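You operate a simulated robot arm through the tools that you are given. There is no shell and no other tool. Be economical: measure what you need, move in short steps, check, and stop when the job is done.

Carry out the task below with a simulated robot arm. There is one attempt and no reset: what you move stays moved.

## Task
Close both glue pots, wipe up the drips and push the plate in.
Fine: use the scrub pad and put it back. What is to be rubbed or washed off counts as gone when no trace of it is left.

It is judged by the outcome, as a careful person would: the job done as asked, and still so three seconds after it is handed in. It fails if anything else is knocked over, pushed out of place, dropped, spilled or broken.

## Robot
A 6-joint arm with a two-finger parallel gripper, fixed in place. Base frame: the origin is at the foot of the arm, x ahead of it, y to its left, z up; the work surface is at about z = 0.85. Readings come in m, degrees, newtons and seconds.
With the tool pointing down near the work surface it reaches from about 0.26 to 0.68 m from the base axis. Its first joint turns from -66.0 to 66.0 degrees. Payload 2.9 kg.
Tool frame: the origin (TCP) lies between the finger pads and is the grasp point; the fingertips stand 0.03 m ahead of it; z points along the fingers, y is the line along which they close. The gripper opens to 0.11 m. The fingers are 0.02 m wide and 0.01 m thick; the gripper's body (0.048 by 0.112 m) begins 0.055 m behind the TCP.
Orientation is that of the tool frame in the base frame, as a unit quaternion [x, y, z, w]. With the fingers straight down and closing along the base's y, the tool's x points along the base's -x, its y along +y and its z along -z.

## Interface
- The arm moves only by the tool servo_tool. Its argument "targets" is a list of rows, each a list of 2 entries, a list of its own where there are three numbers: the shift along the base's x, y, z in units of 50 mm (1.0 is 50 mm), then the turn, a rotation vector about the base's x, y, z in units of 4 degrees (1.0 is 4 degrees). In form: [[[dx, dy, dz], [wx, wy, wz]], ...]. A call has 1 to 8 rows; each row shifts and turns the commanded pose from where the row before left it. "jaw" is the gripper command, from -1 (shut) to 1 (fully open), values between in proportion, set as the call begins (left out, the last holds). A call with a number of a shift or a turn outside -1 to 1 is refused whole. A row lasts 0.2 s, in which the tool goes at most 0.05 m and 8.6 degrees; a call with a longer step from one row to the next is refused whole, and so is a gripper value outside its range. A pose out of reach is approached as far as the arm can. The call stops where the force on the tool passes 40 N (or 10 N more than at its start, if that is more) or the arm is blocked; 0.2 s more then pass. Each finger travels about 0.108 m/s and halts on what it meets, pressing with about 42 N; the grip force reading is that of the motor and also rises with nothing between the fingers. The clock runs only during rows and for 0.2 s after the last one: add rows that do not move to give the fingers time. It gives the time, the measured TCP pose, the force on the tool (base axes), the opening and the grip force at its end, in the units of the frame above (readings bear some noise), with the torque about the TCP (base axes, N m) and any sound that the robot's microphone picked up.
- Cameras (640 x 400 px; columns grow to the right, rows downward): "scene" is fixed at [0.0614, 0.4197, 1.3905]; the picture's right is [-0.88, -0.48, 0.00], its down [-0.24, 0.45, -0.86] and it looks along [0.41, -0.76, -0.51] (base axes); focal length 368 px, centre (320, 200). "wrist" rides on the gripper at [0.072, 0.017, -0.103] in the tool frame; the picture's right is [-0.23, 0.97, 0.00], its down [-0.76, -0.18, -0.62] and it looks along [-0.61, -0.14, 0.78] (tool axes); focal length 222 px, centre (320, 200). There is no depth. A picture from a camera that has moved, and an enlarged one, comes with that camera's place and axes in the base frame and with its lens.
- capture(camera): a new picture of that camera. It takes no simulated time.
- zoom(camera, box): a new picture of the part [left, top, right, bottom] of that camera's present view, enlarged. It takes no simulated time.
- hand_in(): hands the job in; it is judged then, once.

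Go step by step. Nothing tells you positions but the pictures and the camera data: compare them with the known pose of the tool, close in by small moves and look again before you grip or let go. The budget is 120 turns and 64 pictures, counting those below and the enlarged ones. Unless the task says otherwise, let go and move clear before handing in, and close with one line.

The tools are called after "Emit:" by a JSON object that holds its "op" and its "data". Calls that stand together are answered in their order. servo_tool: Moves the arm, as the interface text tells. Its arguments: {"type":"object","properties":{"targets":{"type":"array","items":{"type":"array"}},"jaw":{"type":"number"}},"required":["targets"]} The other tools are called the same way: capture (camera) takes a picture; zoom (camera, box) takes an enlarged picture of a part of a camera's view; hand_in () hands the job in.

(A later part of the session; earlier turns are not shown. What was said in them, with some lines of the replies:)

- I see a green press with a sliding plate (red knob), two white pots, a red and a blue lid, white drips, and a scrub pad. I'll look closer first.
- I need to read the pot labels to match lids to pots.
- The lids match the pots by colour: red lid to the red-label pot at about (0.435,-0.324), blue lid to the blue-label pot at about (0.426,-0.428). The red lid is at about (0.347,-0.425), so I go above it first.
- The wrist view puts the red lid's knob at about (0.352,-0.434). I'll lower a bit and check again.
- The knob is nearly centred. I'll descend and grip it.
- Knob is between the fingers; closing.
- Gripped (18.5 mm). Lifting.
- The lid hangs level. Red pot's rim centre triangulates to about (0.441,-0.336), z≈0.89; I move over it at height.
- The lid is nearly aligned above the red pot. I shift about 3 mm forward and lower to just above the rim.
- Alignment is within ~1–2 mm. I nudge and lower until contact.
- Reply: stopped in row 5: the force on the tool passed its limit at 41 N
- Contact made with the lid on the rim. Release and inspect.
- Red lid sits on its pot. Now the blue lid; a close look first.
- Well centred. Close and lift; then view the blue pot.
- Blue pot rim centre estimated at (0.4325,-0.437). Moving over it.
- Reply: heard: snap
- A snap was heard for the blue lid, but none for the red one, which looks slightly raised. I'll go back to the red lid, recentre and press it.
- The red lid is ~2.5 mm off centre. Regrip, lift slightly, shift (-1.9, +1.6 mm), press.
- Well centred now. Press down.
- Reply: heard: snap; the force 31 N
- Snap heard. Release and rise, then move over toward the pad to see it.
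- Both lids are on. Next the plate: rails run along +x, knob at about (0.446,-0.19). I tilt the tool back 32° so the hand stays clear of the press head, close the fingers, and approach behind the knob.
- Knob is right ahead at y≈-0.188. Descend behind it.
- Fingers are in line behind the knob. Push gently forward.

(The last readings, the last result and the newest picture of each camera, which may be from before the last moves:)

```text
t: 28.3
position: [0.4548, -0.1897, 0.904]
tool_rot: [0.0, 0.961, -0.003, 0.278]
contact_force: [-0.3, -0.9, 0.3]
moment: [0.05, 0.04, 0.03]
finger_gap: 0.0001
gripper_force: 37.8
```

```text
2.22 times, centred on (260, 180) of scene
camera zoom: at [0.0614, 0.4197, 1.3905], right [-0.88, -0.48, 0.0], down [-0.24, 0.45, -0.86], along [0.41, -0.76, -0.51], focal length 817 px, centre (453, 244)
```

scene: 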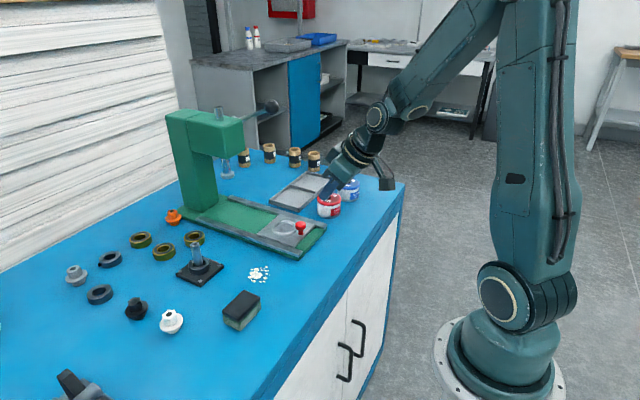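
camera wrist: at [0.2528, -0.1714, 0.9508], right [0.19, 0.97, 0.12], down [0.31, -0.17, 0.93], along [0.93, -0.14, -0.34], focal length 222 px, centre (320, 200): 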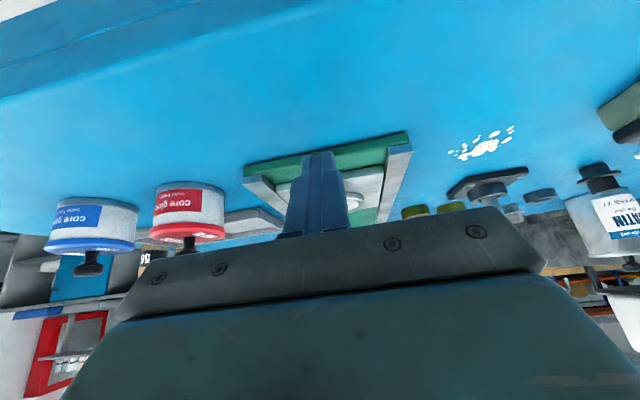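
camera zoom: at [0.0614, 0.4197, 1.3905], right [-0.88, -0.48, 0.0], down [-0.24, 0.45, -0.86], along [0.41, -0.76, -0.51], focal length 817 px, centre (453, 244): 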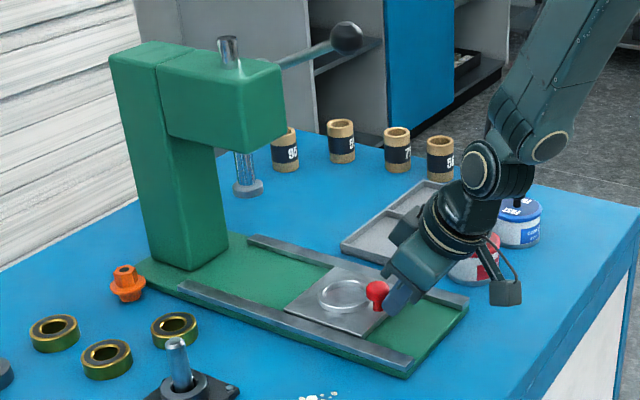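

The plate slides. Continue.

Emit:
{"op": "servo_tool", "data": {"targets": [[[0.3, 0, 0], [0, 0, 0]], [[0.3, 0, 0], [0, 0, 0]], [[0.3, 0, 0], [0, 0, 0]], [[0.3, 0, 0], [0, 0, 0]], [[0.3, 0, 0], [0, 0, 0]], [[0, 0, 0], [0, 0, 0]]]}}

Emit:
{"op": "zoom", "data": {"camera": "scene", "box": [160, 90, 360, 270]}}

```text
t: 29.7
position: [0.5289, -0.1882, 0.9033]
tool_rot: [0.0, 0.96, -0.001, 0.279]
contact_force: [0.0, 0.0, -0.4]
moment: [-0.03, 0.0, -0.03]
finger_gap: 0.0
gripper_force: 37.5
```

```text
2.22 times, centred on (260, 180) of scene
camera zoom: at [0.0614, 0.4197, 1.3905], right [-0.88, -0.48, 0.0], down [-0.24, 0.45, -0.86], along [0.41, -0.76, -0.51], focal length 817 px, centre (453, 244)
```

zoom: 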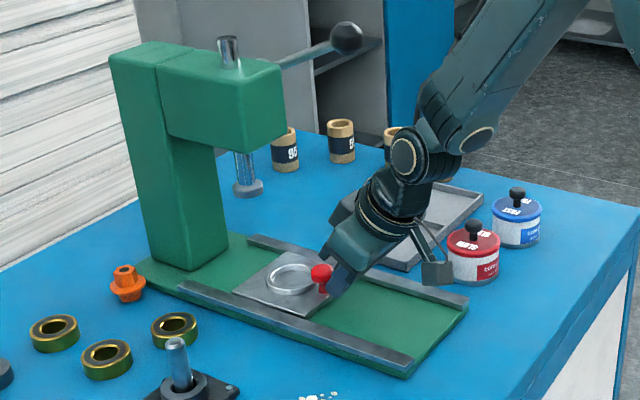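

Emit:
{"op": "servo_tool", "data": {"targets": [[[0.2, 0, 0], [0, 0, 0]], [[0.2, 0, 0], [0, 0, 0]], [[0.2, 0, 0], [0, 0, 0]], [[0.2, 0, 0], [0, 0, 0]], [[0, 0, 0], [0, 0, 0]]]}}

Emit:
{"op": "zoom", "data": {"camera": "scene", "box": [160, 90, 360, 270]}}

```text
t: 30.9
position: [0.5697, -0.1885, 0.9036]
tool_rot: [0.001, 0.961, -0.003, 0.278]
contact_force: [0.0, -1.1, -0.3]
moment: [-0.02, 0.04, 0.0]
finger_gap: 0.0
gripper_force: 38.0
```

```text
2.22 times, centred on (260, 180) of scene
camera zoom: at [0.0614, 0.4197, 1.3905], right [-0.88, -0.48, 0.0], down [-0.24, 0.45, -0.86], along [0.41, -0.76, -0.51], focal length 817 px, centre (453, 244)
```

zoom: 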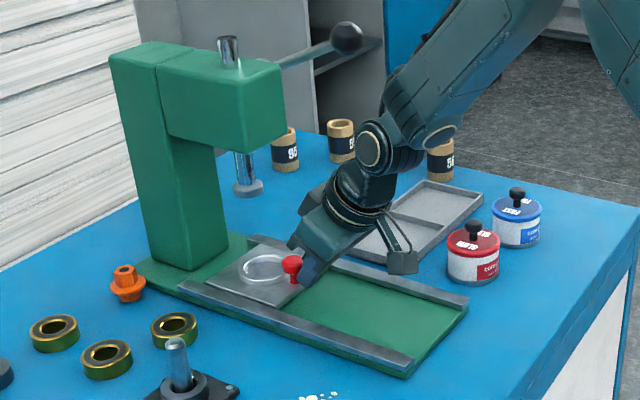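

Emit:
{"op": "servo_tool", "data": {"targets": [[[0.15, 0, 0], [0, 0, 0]], [[0.15, 0, 0], [0, 0, 0]], [[0.15, 0, 0], [0, 0, 0]], [[0.15, 0, 0], [0, 0, 0]], [[0.15, 0, 0], [0, 0, 0]], [[0, 0, 0], [0, 0, 0]]]}}

Emit:
{"op": "zoom", "data": {"camera": "scene", "box": [160, 90, 360, 270]}}

```text
t: 31.6
position: [0.5809, -0.1881, 0.8998]
tool_rot: [0.002, 0.964, 0.0, 0.267]
contact_force: [-9.8, 0.3, 4.3]
moment: [-0.04, 0.13, -0.03]
finger_gap: 0.0
gripper_force: 37.5
stopped in row 3: the force on the tool passed its limit at 52 N (the readings are from after the stop); the commanded pose is now the measured one
```

```text
2.22 times, centred on (260, 180) of scene
camera zoom: at [0.061, 0.4197, 1.3906], right [-0.88, -0.48, 0.0], down [-0.24, 0.45, -0.86], along [0.41, -0.76, -0.51], focal length 817 px, centre (453, 244)
```

zoom: 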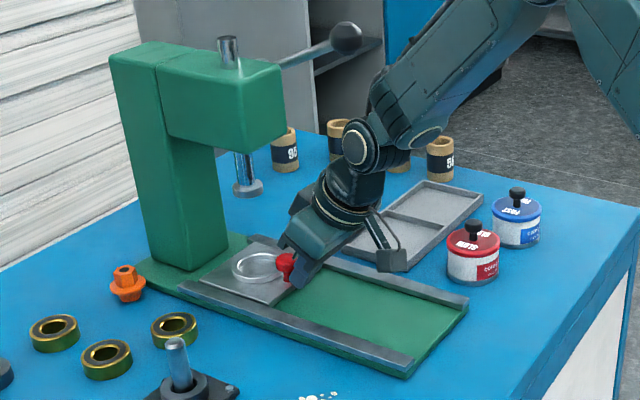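

The plate hit its stop with the ring right under the ram. I back away, rise and untilt.

Emit:
{"op": "servo_tool", "data": {"targets": [[[-0.5, 0, 0], [0, 0, 0]], [[-0.8, 0, 0], [0, 0, 0]], [[-0.8, 0, 0.2], [0, 0, 0]], [[-0.6, 0, 0.6], [0, 1, 0]], [[0, 0.2, 0.7], [0, 1, 0]], [[0, 0.3, 0.7], [0, 1, 0]], [[0, 0.4, 0.5], [0, 1, 0]], [[0, 0.5, 0.3], [0, 1, 0]]]}}

Emit:
{"op": "servo_tool", "data": {"targets": [[[0, 0.5, 0], [0, 1, 0]], [[0, 0.6, 0], [0, 1, 0]], [[0, 0.6, 0], [0, 0.7, 0]], [[0, 0.6, 0], [0, 0, 0]], [[0, 0.6, 0], [0, 0, 0]], [[0, 0, 0], [0, 0, 0]]], "jaw": 0.5}}

Emit:
{"op": "capture", "data": {"camera": "wrist"}}

```text
t: 33.4
position: [0.4464, -0.1182, 1.0504]
tool_rot: [0.003, 0.995, -0.001, 0.096]
contact_force: [-0.8, 0.3, 0.6]
moment: [0.0, -0.04, 0.01]
finger_gap: 0.0
gripper_force: 37.7
```

```text
t: 34.8
position: [0.4478, 0.027, 1.049]
tool_rot: [0.003, 1.0, -0.001, 0.004]
contact_force: [-0.2, 0.6, 0.4]
moment: [0.0, -0.03, 0.0]
finger_gap: 0.0826
gripper_force: 0.0
```

```text
17 pictures are left
camera wrist: at [0.3743, 0.0441, 1.1512], right [0.23, 0.97, 0.0], down [0.76, -0.18, 0.63], along [0.61, -0.15, -0.78], focal length 222 px, centre (320, 200)
```

wrist: 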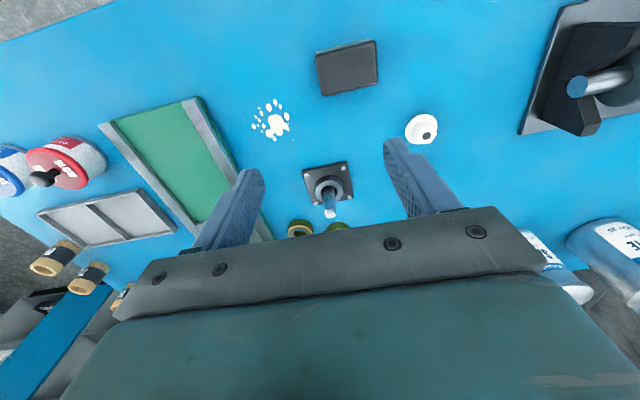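

Plate is in. Pad top centre is about (0.420,0.063), nearly axis-aligned (~42 x 63 mm); drips around (0.465,-0.045). I look closer at the pad and drips.

Emit:
{"op": "zoom", "data": {"camera": "wrist", "box": [230, 30, 390, 150]}}

Emit:
{"op": "zoom", "data": {"camera": "scene", "box": [210, 250, 290, 340]}}

```text
3.33 times, centred on (310, 90) of wrist
camera zoom: at [0.3743, 0.0441, 1.1512], right [0.23, 0.97, 0.0], down [0.76, -0.18, 0.63], along [0.61, -0.15, -0.78], focal length 740 px, centre (353, 567)
```

zoom: 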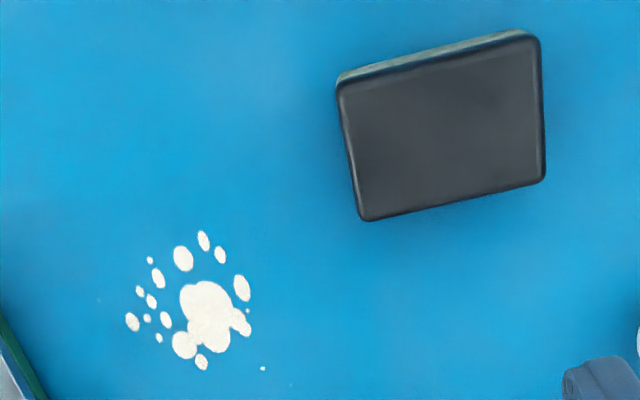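

```text
4.44 times, centred on (250, 295) of scene
camera zoom: at [0.0613, 0.4197, 1.3905], right [-0.88, -0.48, 0.0], down [-0.24, 0.45, -0.86], along [0.41, -0.76, -0.51], focal length 1634 px, centre (631, -222)
```

zoom: 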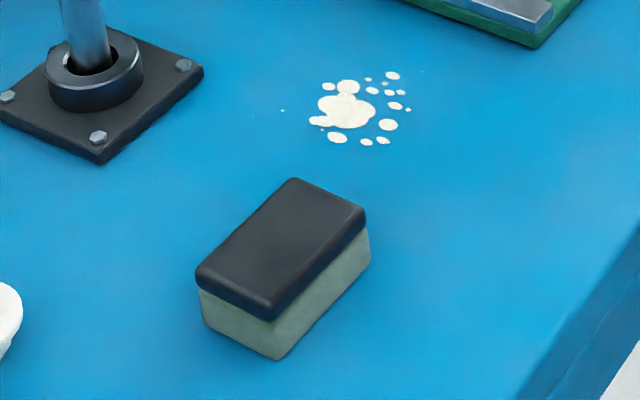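

Pad is rotated about -3° about z. I go above it with fingers wide, matching that turn.

Emit:
{"op": "servo_tool", "data": {"targets": [[[-0.3, 0.36, -0.6], [0, 0, -0.75]], [[-0.31, 0.36, -0.6], [0, 0, 0]], [[0, 0, -0.58], [0, 0, 0]], [[0, 0, 0], [0, 0, 0]]], "jaw": 0.8}}

Emit:
{"op": "capture", "data": {"camera": "wrist"}}

```text
t: 35.8
position: [0.4162, 0.0626, 0.9607]
tool_rot: [0.028, 1.0, -0.001, 0.004]
contact_force: [-0.4, -0.2, -0.7]
moment: [0.0, 0.02, 0.03]
finger_gap: 0.099
gripper_force: 0.0
```

```text
14 pictures are left
camera wrist: at [0.3446, 0.0829, 1.0624], right [0.28, 0.96, 0.0], down [0.75, -0.22, 0.63], along [0.6, -0.18, -0.78], focal length 222 px, centre (320, 200)
```

wrist: 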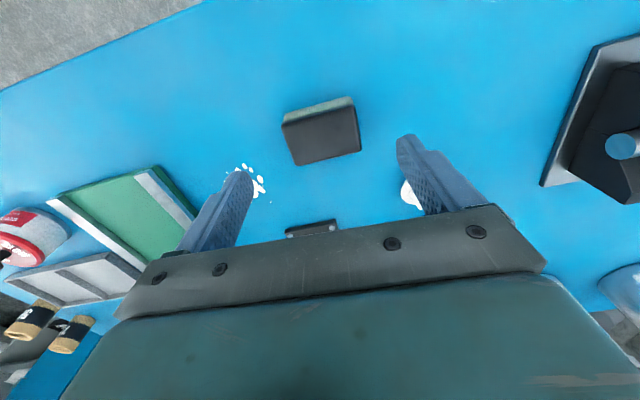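

Pad is centred within 3 mm. Lower over it.

Emit:
{"op": "servo_tool", "data": {"targets": [[[0.01, 0.05, -0.5], [0, 0, 0]], [[0, 0, -0.5], [0, 0, 0]], [[0, 0, -0.37], [0, 0, 0]], [[0, 0, 0], [0, 0, 0]]]}}

Emit:
{"op": "zoom", "data": {"camera": "scene", "box": [190, 240, 310, 340]}}

```text
t: 36.8
position: [0.4171, 0.0649, 0.8918]
tool_rot: [0.028, 1.0, -0.001, 0.004]
contact_force: [0.2, 0.1, 0.7]
moment: [-0.02, -0.02, 0.0]
finger_gap: 0.0988
gripper_force: 0.1
```

```text
4.00 times, centred on (250, 290) of scene
camera zoom: at [0.0614, 0.4197, 1.3905], right [-0.88, -0.48, 0.0], down [-0.24, 0.45, -0.86], along [0.41, -0.76, -0.51], focal length 1471 px, centre (600, -160)
```

zoom: 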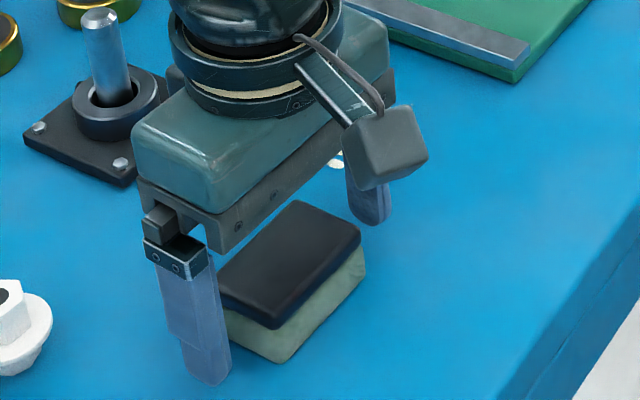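

Emit:
{"op": "servo_tool", "data": {"targets": [[[0, 0, 0], [0, 0, 0]], [[0, 0, 0], [0, 0, 0]], [[0, 0, 0], [0, 0, 0]]], "jaw": -1}}

Emit:
{"op": "servo_tool", "data": {"targets": [[[0, 0, 0.2], [0, 0, 0]], [[0, 0, 0.4], [0, 0, 0]], [[0, 0, 0], [0, 0, 0]]]}}

Emit:
{"op": "zoom", "data": {"camera": "scene", "box": [190, 240, 310, 340]}}

```text
t: 37.6
position: [0.4156, 0.0642, 0.8915]
tool_rot: [0.028, 1.0, -0.001, 0.003]
contact_force: [0.1, -1.1, -1.2]
moment: [-0.01, 0.02, 0.03]
finger_gap: 0.0632
gripper_force: 41.8
```

```text
t: 38.4
position: [0.4191, 0.0639, 0.9223]
tool_rot: [0.028, 1.0, -0.001, 0.004]
contact_force: [-0.1, -1.1, -1.0]
moment: [0.0, 0.0, -0.01]
finger_gap: 0.0628
gripper_force: 42.2
```

```text
4.00 times, centred on (250, 290) of scene
camera zoom: at [0.0614, 0.4197, 1.3905], right [-0.88, -0.48, 0.0], down [-0.24, 0.45, -0.86], along [0.41, -0.76, -0.51], focal length 1471 px, centre (600, -160)
```

zoom: 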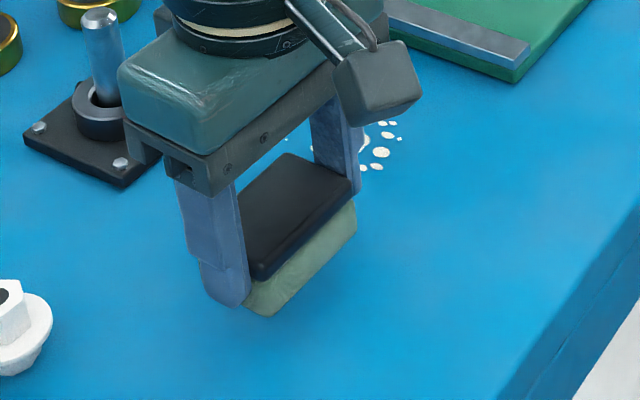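

Pad held level. Move over the drips and touch down.

Emit:
{"op": "servo_tool", "data": {"targets": [[[0.2, -0.66, 0], [0, 0, 0]], [[0.2, -0.66, 0], [0, 0, 0]], [[0.22, -0.66, 0], [0, 0, 0]], [[0, 0, -0.5], [0, 0, 0]], [[0, 0, -0.13], [0, 0, 0]], [[0, 0, 0], [0, 0, 0]]]}}

```text
t: 39.8
position: [0.4488, -0.0351, 0.8925]
tool_rot: [0.028, 1.0, -0.002, 0.004]
contact_force: [-5.1, 0.4, 16.9]
moment: [0.06, 0.25, 0.11]
finger_gap: 0.0629
gripper_force: 41.8
```

Good contact (17 N). Now scrub strokes along x.

Emit:
{"op": "servo_tool", "data": {"targets": [[[0.25, 0, 0], [0, 0, 0]], [[0.25, 0, 0], [0, 0, 0]], [[0.25, 0, 0], [0, 0, 0]], [[0.25, 0, 0], [0, 0, 0]], [[-0.3, 0, 0], [0, 0, 0]], [[-0.35, 0, 0], [0, 0, 0]], [[-0.35, 0, 0], [0, 0, 0]], [[-0.25, 0, 0], [0, 0, 0]]]}}

Emit:
{"op": "servo_tool", "data": {"targets": [[[0, -0.25, 0], [0, 0, 0]], [[0, -0.25, 0], [0, 0, 0]], [[0.3, 0, 0], [0, 0, 0]], [[0.35, 0, 0], [0, 0, 0]], [[0.35, 0, 0], [0, 0, 0]], [[0.3, 0, 0], [0, 0, 0]], [[-0.3, 0, 0], [0, 0, 0]], [[-0.35, 0, 0], [0, 0, 0]]]}}

Emit:
{"op": "servo_tool", "data": {"targets": [[[-0.35, 0, 0], [0, 0, 0]], [[-0.3, 0, 0], [0, 0, 0]], [[0, 0.3, 0], [0, 0, 0]], [[0, 0.35, 0], [0, 0, 0]], [[0.3, 0, 0], [0, 0, 0]], [[0.35, 0, 0], [0, 0, 0]], [[0.35, 0, 0], [0, 0, 0]], [[0.3, 0, 0], [0, 0, 0]]]}}

Emit:
{"op": "servo_tool", "data": {"targets": [[[0, 0, 0.3], [0, 0, 0]], [[0, 0.6, 0.4], [0, 0, 0]], [[-0.2, 0.9, 0], [0, 0, 0]], [[-0.4, 0.7, 0], [0, 0, 0]], [[0, 0, 0], [0, 0, 0]]]}}

Emit:
{"op": "zoom", "data": {"camera": "scene", "box": [210, 230, 310, 320]}}

```text
t: 41.6
position: [0.4368, -0.0342, 0.8914]
tool_rot: [0.028, 1.0, -0.001, 0.006]
contact_force: [10.2, 0.9, 22.7]
moment: [0.11, -0.12, 0.01]
finger_gap: 0.0632
gripper_force: 42.4
```

```text
t: 42.4
position: [0.4389, -0.0611, 0.891]
tool_rot: [0.028, 1.0, -0.001, -0.001]
contact_force: [0.8, -0.3, 4.7]
moment: [0.05, -0.13, 0.01]
finger_gap: 0.0631
gripper_force: 42.0
stopped in row 3: the force on the tool passed its limit at 42 N (the readings are from after the stop); the commanded pose is now the measured one
```

```text
t: 44.2
position: [0.4717, -0.0268, 0.8917]
tool_rot: [0.028, 1.0, 0.0, -0.001]
contact_force: [-5.8, -0.3, 10.6]
moment: [0.09, -0.12, 0.03]
finger_gap: 0.0627
gripper_force: 42.3
```

```text
t: 45.4
position: [0.4415, 0.0825, 0.927]
tool_rot: [0.029, 1.0, -0.001, -0.001]
contact_force: [-0.6, 0.2, 0.6]
moment: [0.01, 0.0, -0.02]
finger_gap: 0.0629
gripper_force: 41.9
```

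```text
4.44 times, centred on (260, 275) of scene
camera zoom: at [0.0613, 0.4197, 1.3905], right [-0.88, -0.48, 0.0], down [-0.24, 0.45, -0.86], along [0.41, -0.76, -0.51], focal length 1634 px, centre (587, -133)
```

zoom: 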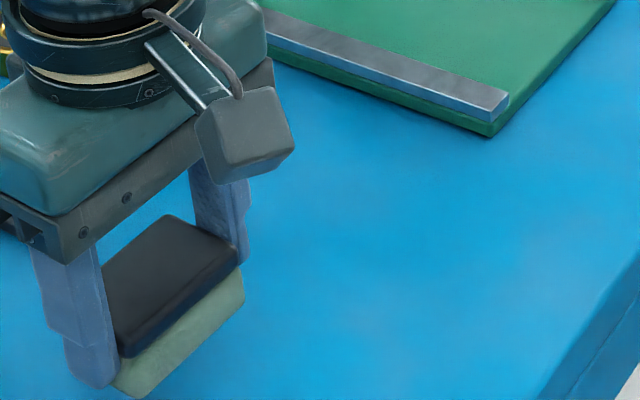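

Visible area looks clean; a second pass covers the outlying specks at the far side and toward the press.

Emit:
{"op": "servo_tool", "data": {"targets": [[[0.19, -0.68, 0], [0, 0, 0]], [[0.19, -0.68, 0], [0, 0, 0]], [[0.19, -0.69, 0], [0, 0, 0]], [[0, 0, -0.5], [0, 0, 0]], [[0, 0, -0.22], [0, 0, 0]], [[0, 0, 0], [0, 0, 0]]]}}

Emit:
{"op": "servo_tool", "data": {"targets": [[[0.25, 0, 0], [0, 0, 0]], [[0.25, 0, 0], [0, 0, 0]], [[0.2, 0, 0], [0, 0, 0]], [[-0.2, 0, 0], [0, 0, 0]], [[-0.25, 0, 0], [0, 0, 0]], [[-0.25, 0, 0], [0, 0, 0]], [[0.25, 0, 0], [0, 0, 0]], [[0.25, 0, 0], [0, 0, 0]]]}}

Emit:
{"op": "servo_tool", "data": {"targets": [[[0, -0.25, 0], [0, 0, 0]], [[0, -0.25, 0], [0, 0, 0]], [[0, -0.25, 0], [0, 0, 0]], [[-0.25, 0, 0], [0, 0, 0]], [[-0.25, 0, 0], [0, 0, 0]], [[-0.25, 0, 0], [0, 0, 0]], [[-0.25, 0, 0], [0, 0, 0]], [[-0.25, 0, 0], [0, 0, 0]]]}}

```text
t: 46.8
position: [0.4699, -0.0208, 0.8913]
tool_rot: [0.029, 1.0, -0.001, 0.0]
contact_force: [-4.6, -1.7, 14.2]
moment: [0.11, -0.17, 0.02]
finger_gap: 0.063
gripper_force: 41.7
```

```text
t: 48.3
position: [0.4743, -0.02, 0.8923]
tool_rot: [0.027, 1.0, -0.001, -0.006]
contact_force: [0.6, 0.5, 3.8]
moment: [0.03, -0.16, 0.0]
finger_gap: 0.0632
gripper_force: 42.0
stopped in row 7: the force on the tool passed its limit at 44 N (the readings are from after the stop); the commanded pose is now the measured one
```

```text
t: 50.1
position: [0.4126, -0.0568, 0.8918]
tool_rot: [0.028, 1.0, -0.001, -0.004]
contact_force: [7.7, 0.0, 16.2]
moment: [0.05, -0.76, 0.01]
finger_gap: 0.063
gripper_force: 42.0
```

Emit:
{"op": "servo_tool", "data": {"targets": [[[0.1, -0.05, 0.02], [0, 0, 0]], [[0.2, -0.05, 0], [0, 0, 0]], [[0.25, 0, 0], [0, 0, 0]], [[0.25, 0, 0], [0, 0, 0]], [[0.25, 0, 0], [0, 0, 0]], [[0.25, 0, 0], [0, 0, 0]], [[0.25, 0, 0], [0, 0, 0]]]}}

Emit:
{"op": "servo_tool", "data": {"targets": [[[0, 0, 0.3], [0, 0, 0]], [[0, 0.3, 0.7], [0, 0, 0]], [[-0.3, 0.8, 0.7], [0, 0, 0]], [[-0.3, 0.7, 0.3], [0, 0, 0]], [[-0.2, 0.6, 0], [0, 0, 0]], [[0, 0, 0], [0, 0, 0]]]}}

Emit:
{"op": "capture", "data": {"camera": "wrist"}}

Emit:
{"op": "zoom", "data": {"camera": "scene", "box": [210, 230, 310, 320]}}

```text
t: 51.7
position: [0.4893, -0.0624, 0.8919]
tool_rot: [0.029, 1.0, -0.001, -0.007]
contact_force: [-3.3, -0.3, 4.8]
moment: [0.02, -0.01, 0.01]
finger_gap: 0.0629
gripper_force: 41.9
```

```text
refused: row 3 steps farther than a row can; nothing moved
```

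```text
10 pictures are left
camera wrist: at [0.4194, -0.0418, 0.9946], right [0.28, 0.96, -0.01], down [0.76, -0.22, 0.61], along [0.59, -0.18, -0.79], focal length 222 px, centre (320, 200)
```

wrist: 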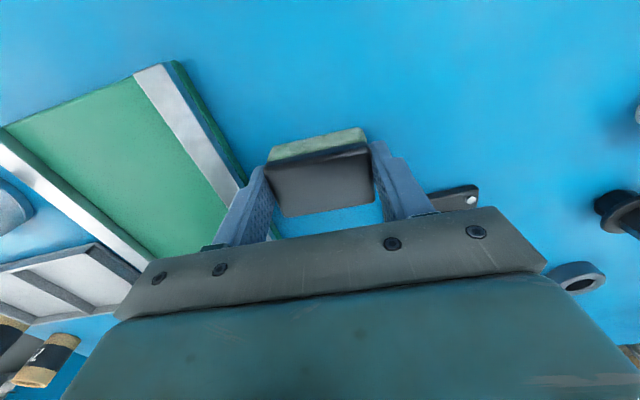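

```text
4.44 times, centred on (260, 275) of scene
camera zoom: at [0.0612, 0.4197, 1.3906], right [-0.88, -0.48, 0.0], down [-0.24, 0.45, -0.86], along [0.41, -0.76, -0.51], focal length 1634 px, centre (587, -133)
```

zoom: 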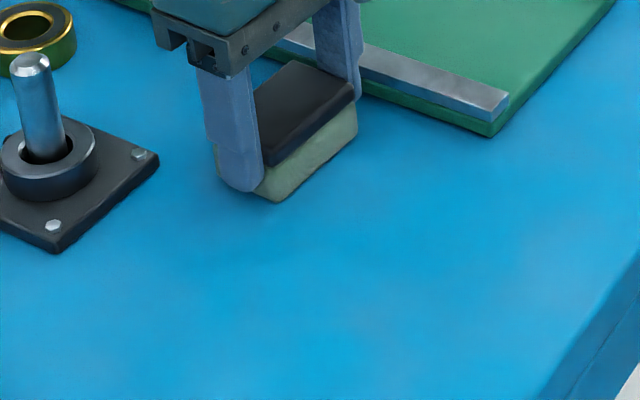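

Lift and head back above the pad's home, then inspect the wiped spot.

Emit:
{"op": "servo_tool", "data": {"targets": [[[0, 0, 0.4], [0, 0, 0]], [[0, 0.2, 0.8], [0, 0, 0]], [[-0.4, 0.6, 0.4], [0, 0, 0]], [[-0.4, 0.6, 0.2], [0, 0, 0]], [[-0.4, 0.6, 0], [0, 0, 0]], [[-0.24, 0.53, 0], [0, 0, 0]], [[0, 0, 0], [0, 0, 0]]]}}

Emit:
{"op": "zoom", "data": {"camera": "wrist", "box": [180, 70, 400, 230]}}

Emit:
{"op": "zoom", "data": {"camera": "scene", "box": [200, 220, 320, 330]}}

```text
t: 53.3
position: [0.4176, 0.064, 0.9823]
tool_rot: [0.028, 1.0, -0.001, -0.006]
contact_force: [1.3, -0.1, -0.4]
moment: [0.01, 0.0, 0.0]
finger_gap: 0.0627
gripper_force: 42.3
```

```text
2.50 times, centred on (290, 150) of wrist
camera zoom: at [0.3472, 0.0851, 1.0855], right [0.28, 0.96, 0.0], down [0.76, -0.22, 0.61], along [0.59, -0.18, -0.79], focal length 555 px, centre (395, 325)
```

zoom: 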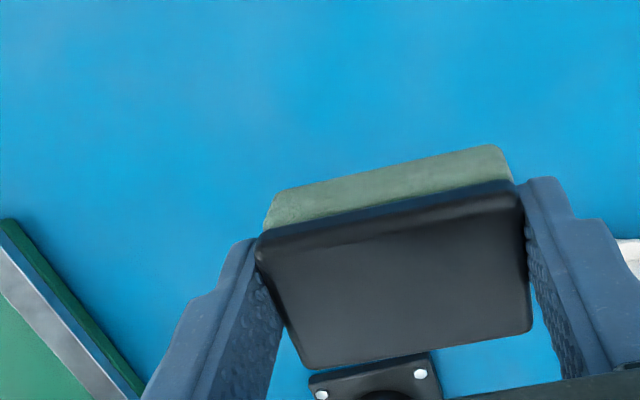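

```text
3.64 times, centred on (260, 275) of scene
camera zoom: at [0.0613, 0.4197, 1.3905], right [-0.88, -0.48, 0.0], down [-0.24, 0.45, -0.86], along [0.41, -0.76, -0.51], focal length 1337 px, centre (538, -73)
```

zoom: 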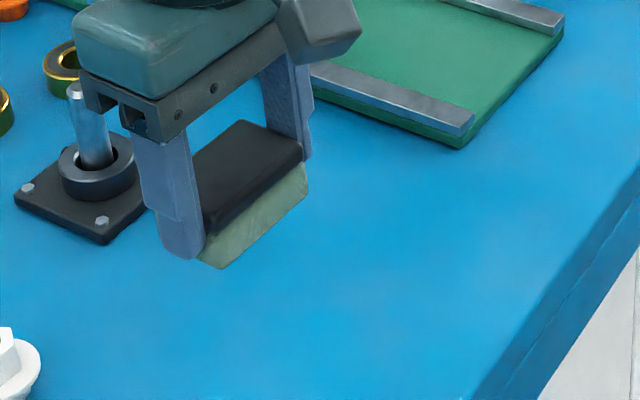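

Wiped area is clean where visible. Put the pad back at its original spot.

Emit:
{"op": "servo_tool", "data": {"targets": [[[-0.02, 0, -0.6], [0, 0, 0]], [[0, 0, -0.6], [0, 0, 0]], [[0, 0, -0.4], [0, 0, 0]], [[0, 0, -0.15], [0, 0, 0]], [[0, 0, -0.06], [0, 0, 0]], [[0, 0, 0], [0, 0, 0]]]}}

Emit:
{"op": "zoom", "data": {"camera": "scene", "box": [190, 240, 310, 340]}}

```text
t: 54.7
position: [0.4169, 0.0636, 0.8922]
tool_rot: [0.029, 1.0, -0.001, -0.006]
contact_force: [0.0, -1.0, 2.1]
moment: [0.1, -0.08, 0.01]
finger_gap: 0.0629
gripper_force: 41.7
```

```text
4.00 times, centred on (250, 290) of scene
camera zoom: at [0.0613, 0.4197, 1.3905], right [-0.88, -0.48, 0.0], down [-0.24, 0.45, -0.86], along [0.41, -0.76, -0.51], focal length 1471 px, centre (600, -160)
```

zoom: 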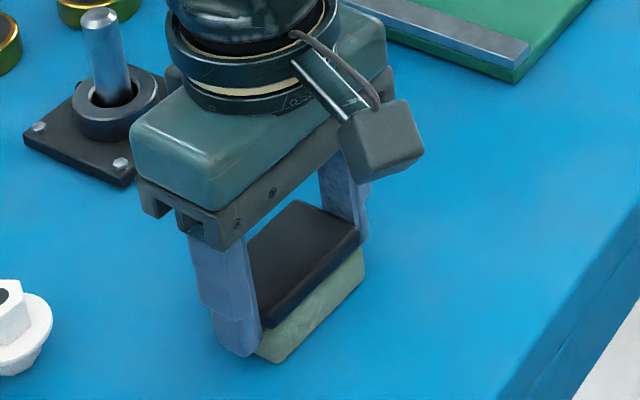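

The pad matches its original pixels. Release, rise, and look.

Emit:
{"op": "servo_tool", "data": {"targets": [[[0, 0, 0], [0, 0, 0]], [[0, 0, 0], [0, 0, 0]], [[0, 0, 0], [0, 0, 0]]], "jaw": 0.8}}

Emit:
{"op": "servo_tool", "data": {"targets": [[[0, 0, 0.6], [0, 0, 0]], [[0, 0, 0.8], [0, 0, 0]], [[0, 0, 0.8], [0, 0, 0]], [[0, 0, 0.9], [0, 0, 0]], [[-0.2, 0.3, 0.2], [0, 0, 0]], [[0, 0, 0], [0, 0, 0]]]}}

Emit:
{"op": "capture", "data": {"camera": "wrist"}}

Emit:
{"op": "zoom", "data": {"camera": "scene", "box": [190, 220, 320, 340]}}

```text
t: 55.5
position: [0.417, 0.0639, 0.8907]
tool_rot: [0.028, 1.0, -0.001, -0.006]
contact_force: [0.3, 0.3, 0.7]
moment: [-0.02, 0.02, 0.01]
finger_gap: 0.0989
gripper_force: 0.0
```

```text
t: 56.9
position: [0.4083, 0.0798, 1.0563]
tool_rot: [0.029, 1.0, 0.0, -0.007]
contact_force: [0.3, 0.4, 0.2]
moment: [0.0, 0.04, -0.01]
finger_gap: 0.099
gripper_force: 0.0
```

```text
5 pictures are left
camera wrist: at [0.3371, 0.1001, 1.1597], right [0.28, 0.96, -0.01], down [0.76, -0.22, 0.61], along [0.59, -0.18, -0.79], focal length 222 px, centre (320, 200)
```

wrist: 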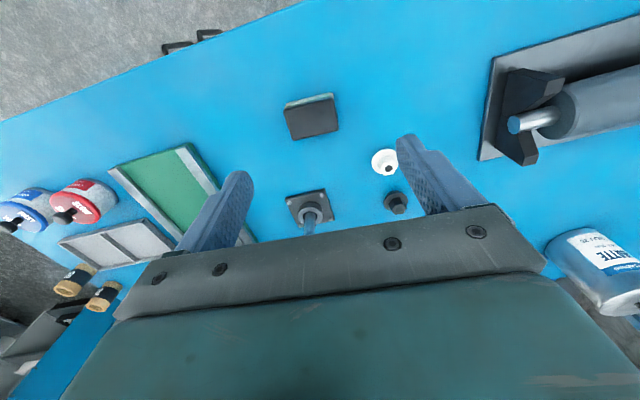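

```text
3.33 times, centred on (255, 280) of scene
camera zoom: at [0.0613, 0.4197, 1.3905], right [-0.88, -0.48, 0.0], down [-0.24, 0.45, -0.86], along [0.41, -0.76, -0.51], focal length 1226 px, centre (537, -67)
```

zoom: 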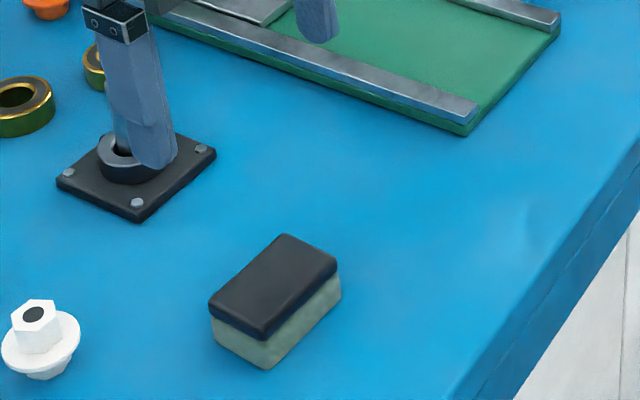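

Pad is back flat and the table looks clean. One enlarged look at the drip area and one at the whole press/pots before finishing.

Emit:
{"op": "zoom", "data": {"camera": "wrist", "box": [190, 100, 310, 200]}}

Emit:
{"op": "zoom", "data": {"camera": "scene", "box": [230, 230, 300, 280]}}

Emit:
{"op": "capture", "data": {"camera": "scene"}}

```text
4.00 times, centred on (250, 150) of wrist
camera zoom: at [0.3371, 0.1001, 1.1597], right [0.28, 0.96, -0.01], down [0.76, -0.22, 0.61], along [0.59, -0.18, -0.79], focal length 888 px, centre (600, 400)
```

zoom: 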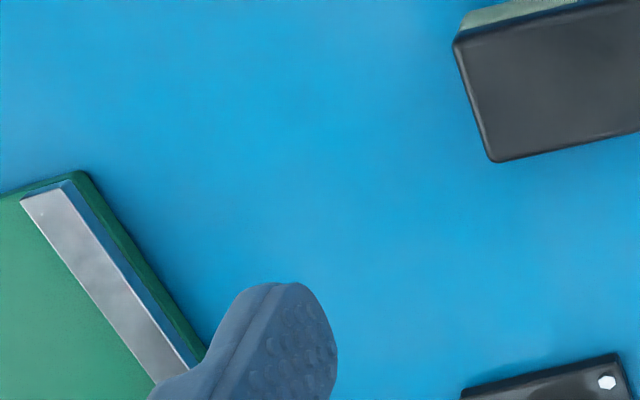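

```text
8.00 times, centred on (265, 255) of scene
camera zoom: at [0.0613, 0.4197, 1.3905], right [-0.88, -0.48, 0.0], down [-0.24, 0.45, -0.86], along [0.41, -0.76, -0.51], focal length 2942 px, centre (760, -240)
```

zoom: 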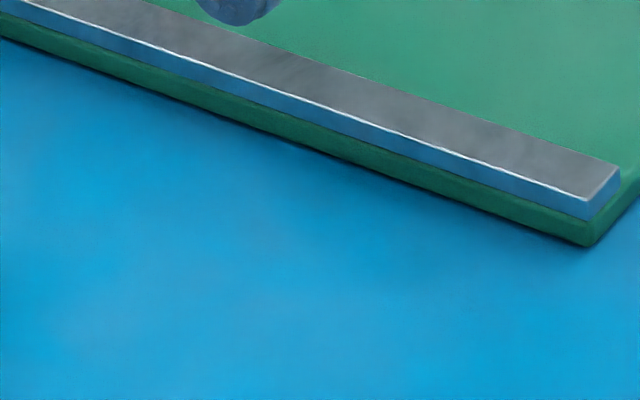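

```text
1 pictures are left
```

scene: 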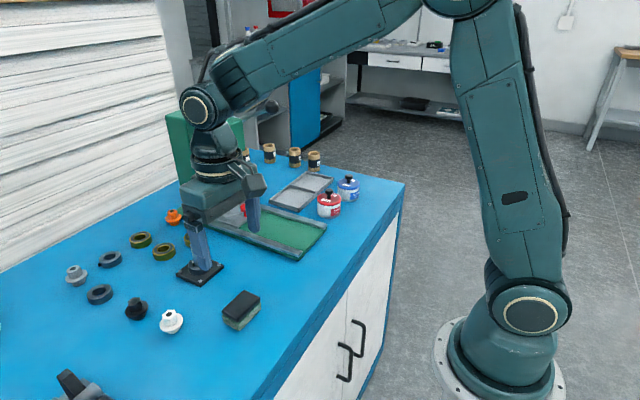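

Everything looks done: both lids snapped on, drips gone, plate at its stop, and the pad back in its place with the arm clear. I'm handing in.

Emit:
{"op": "hand_in", "data": {}}

```text
The job is handed in.
```

I closed both glue pots with the lids of matching colour, and both snapped shut. I wiped up the drips with no trace visible, pushed the plate in to its stop, and put the scrub pad back where it was.
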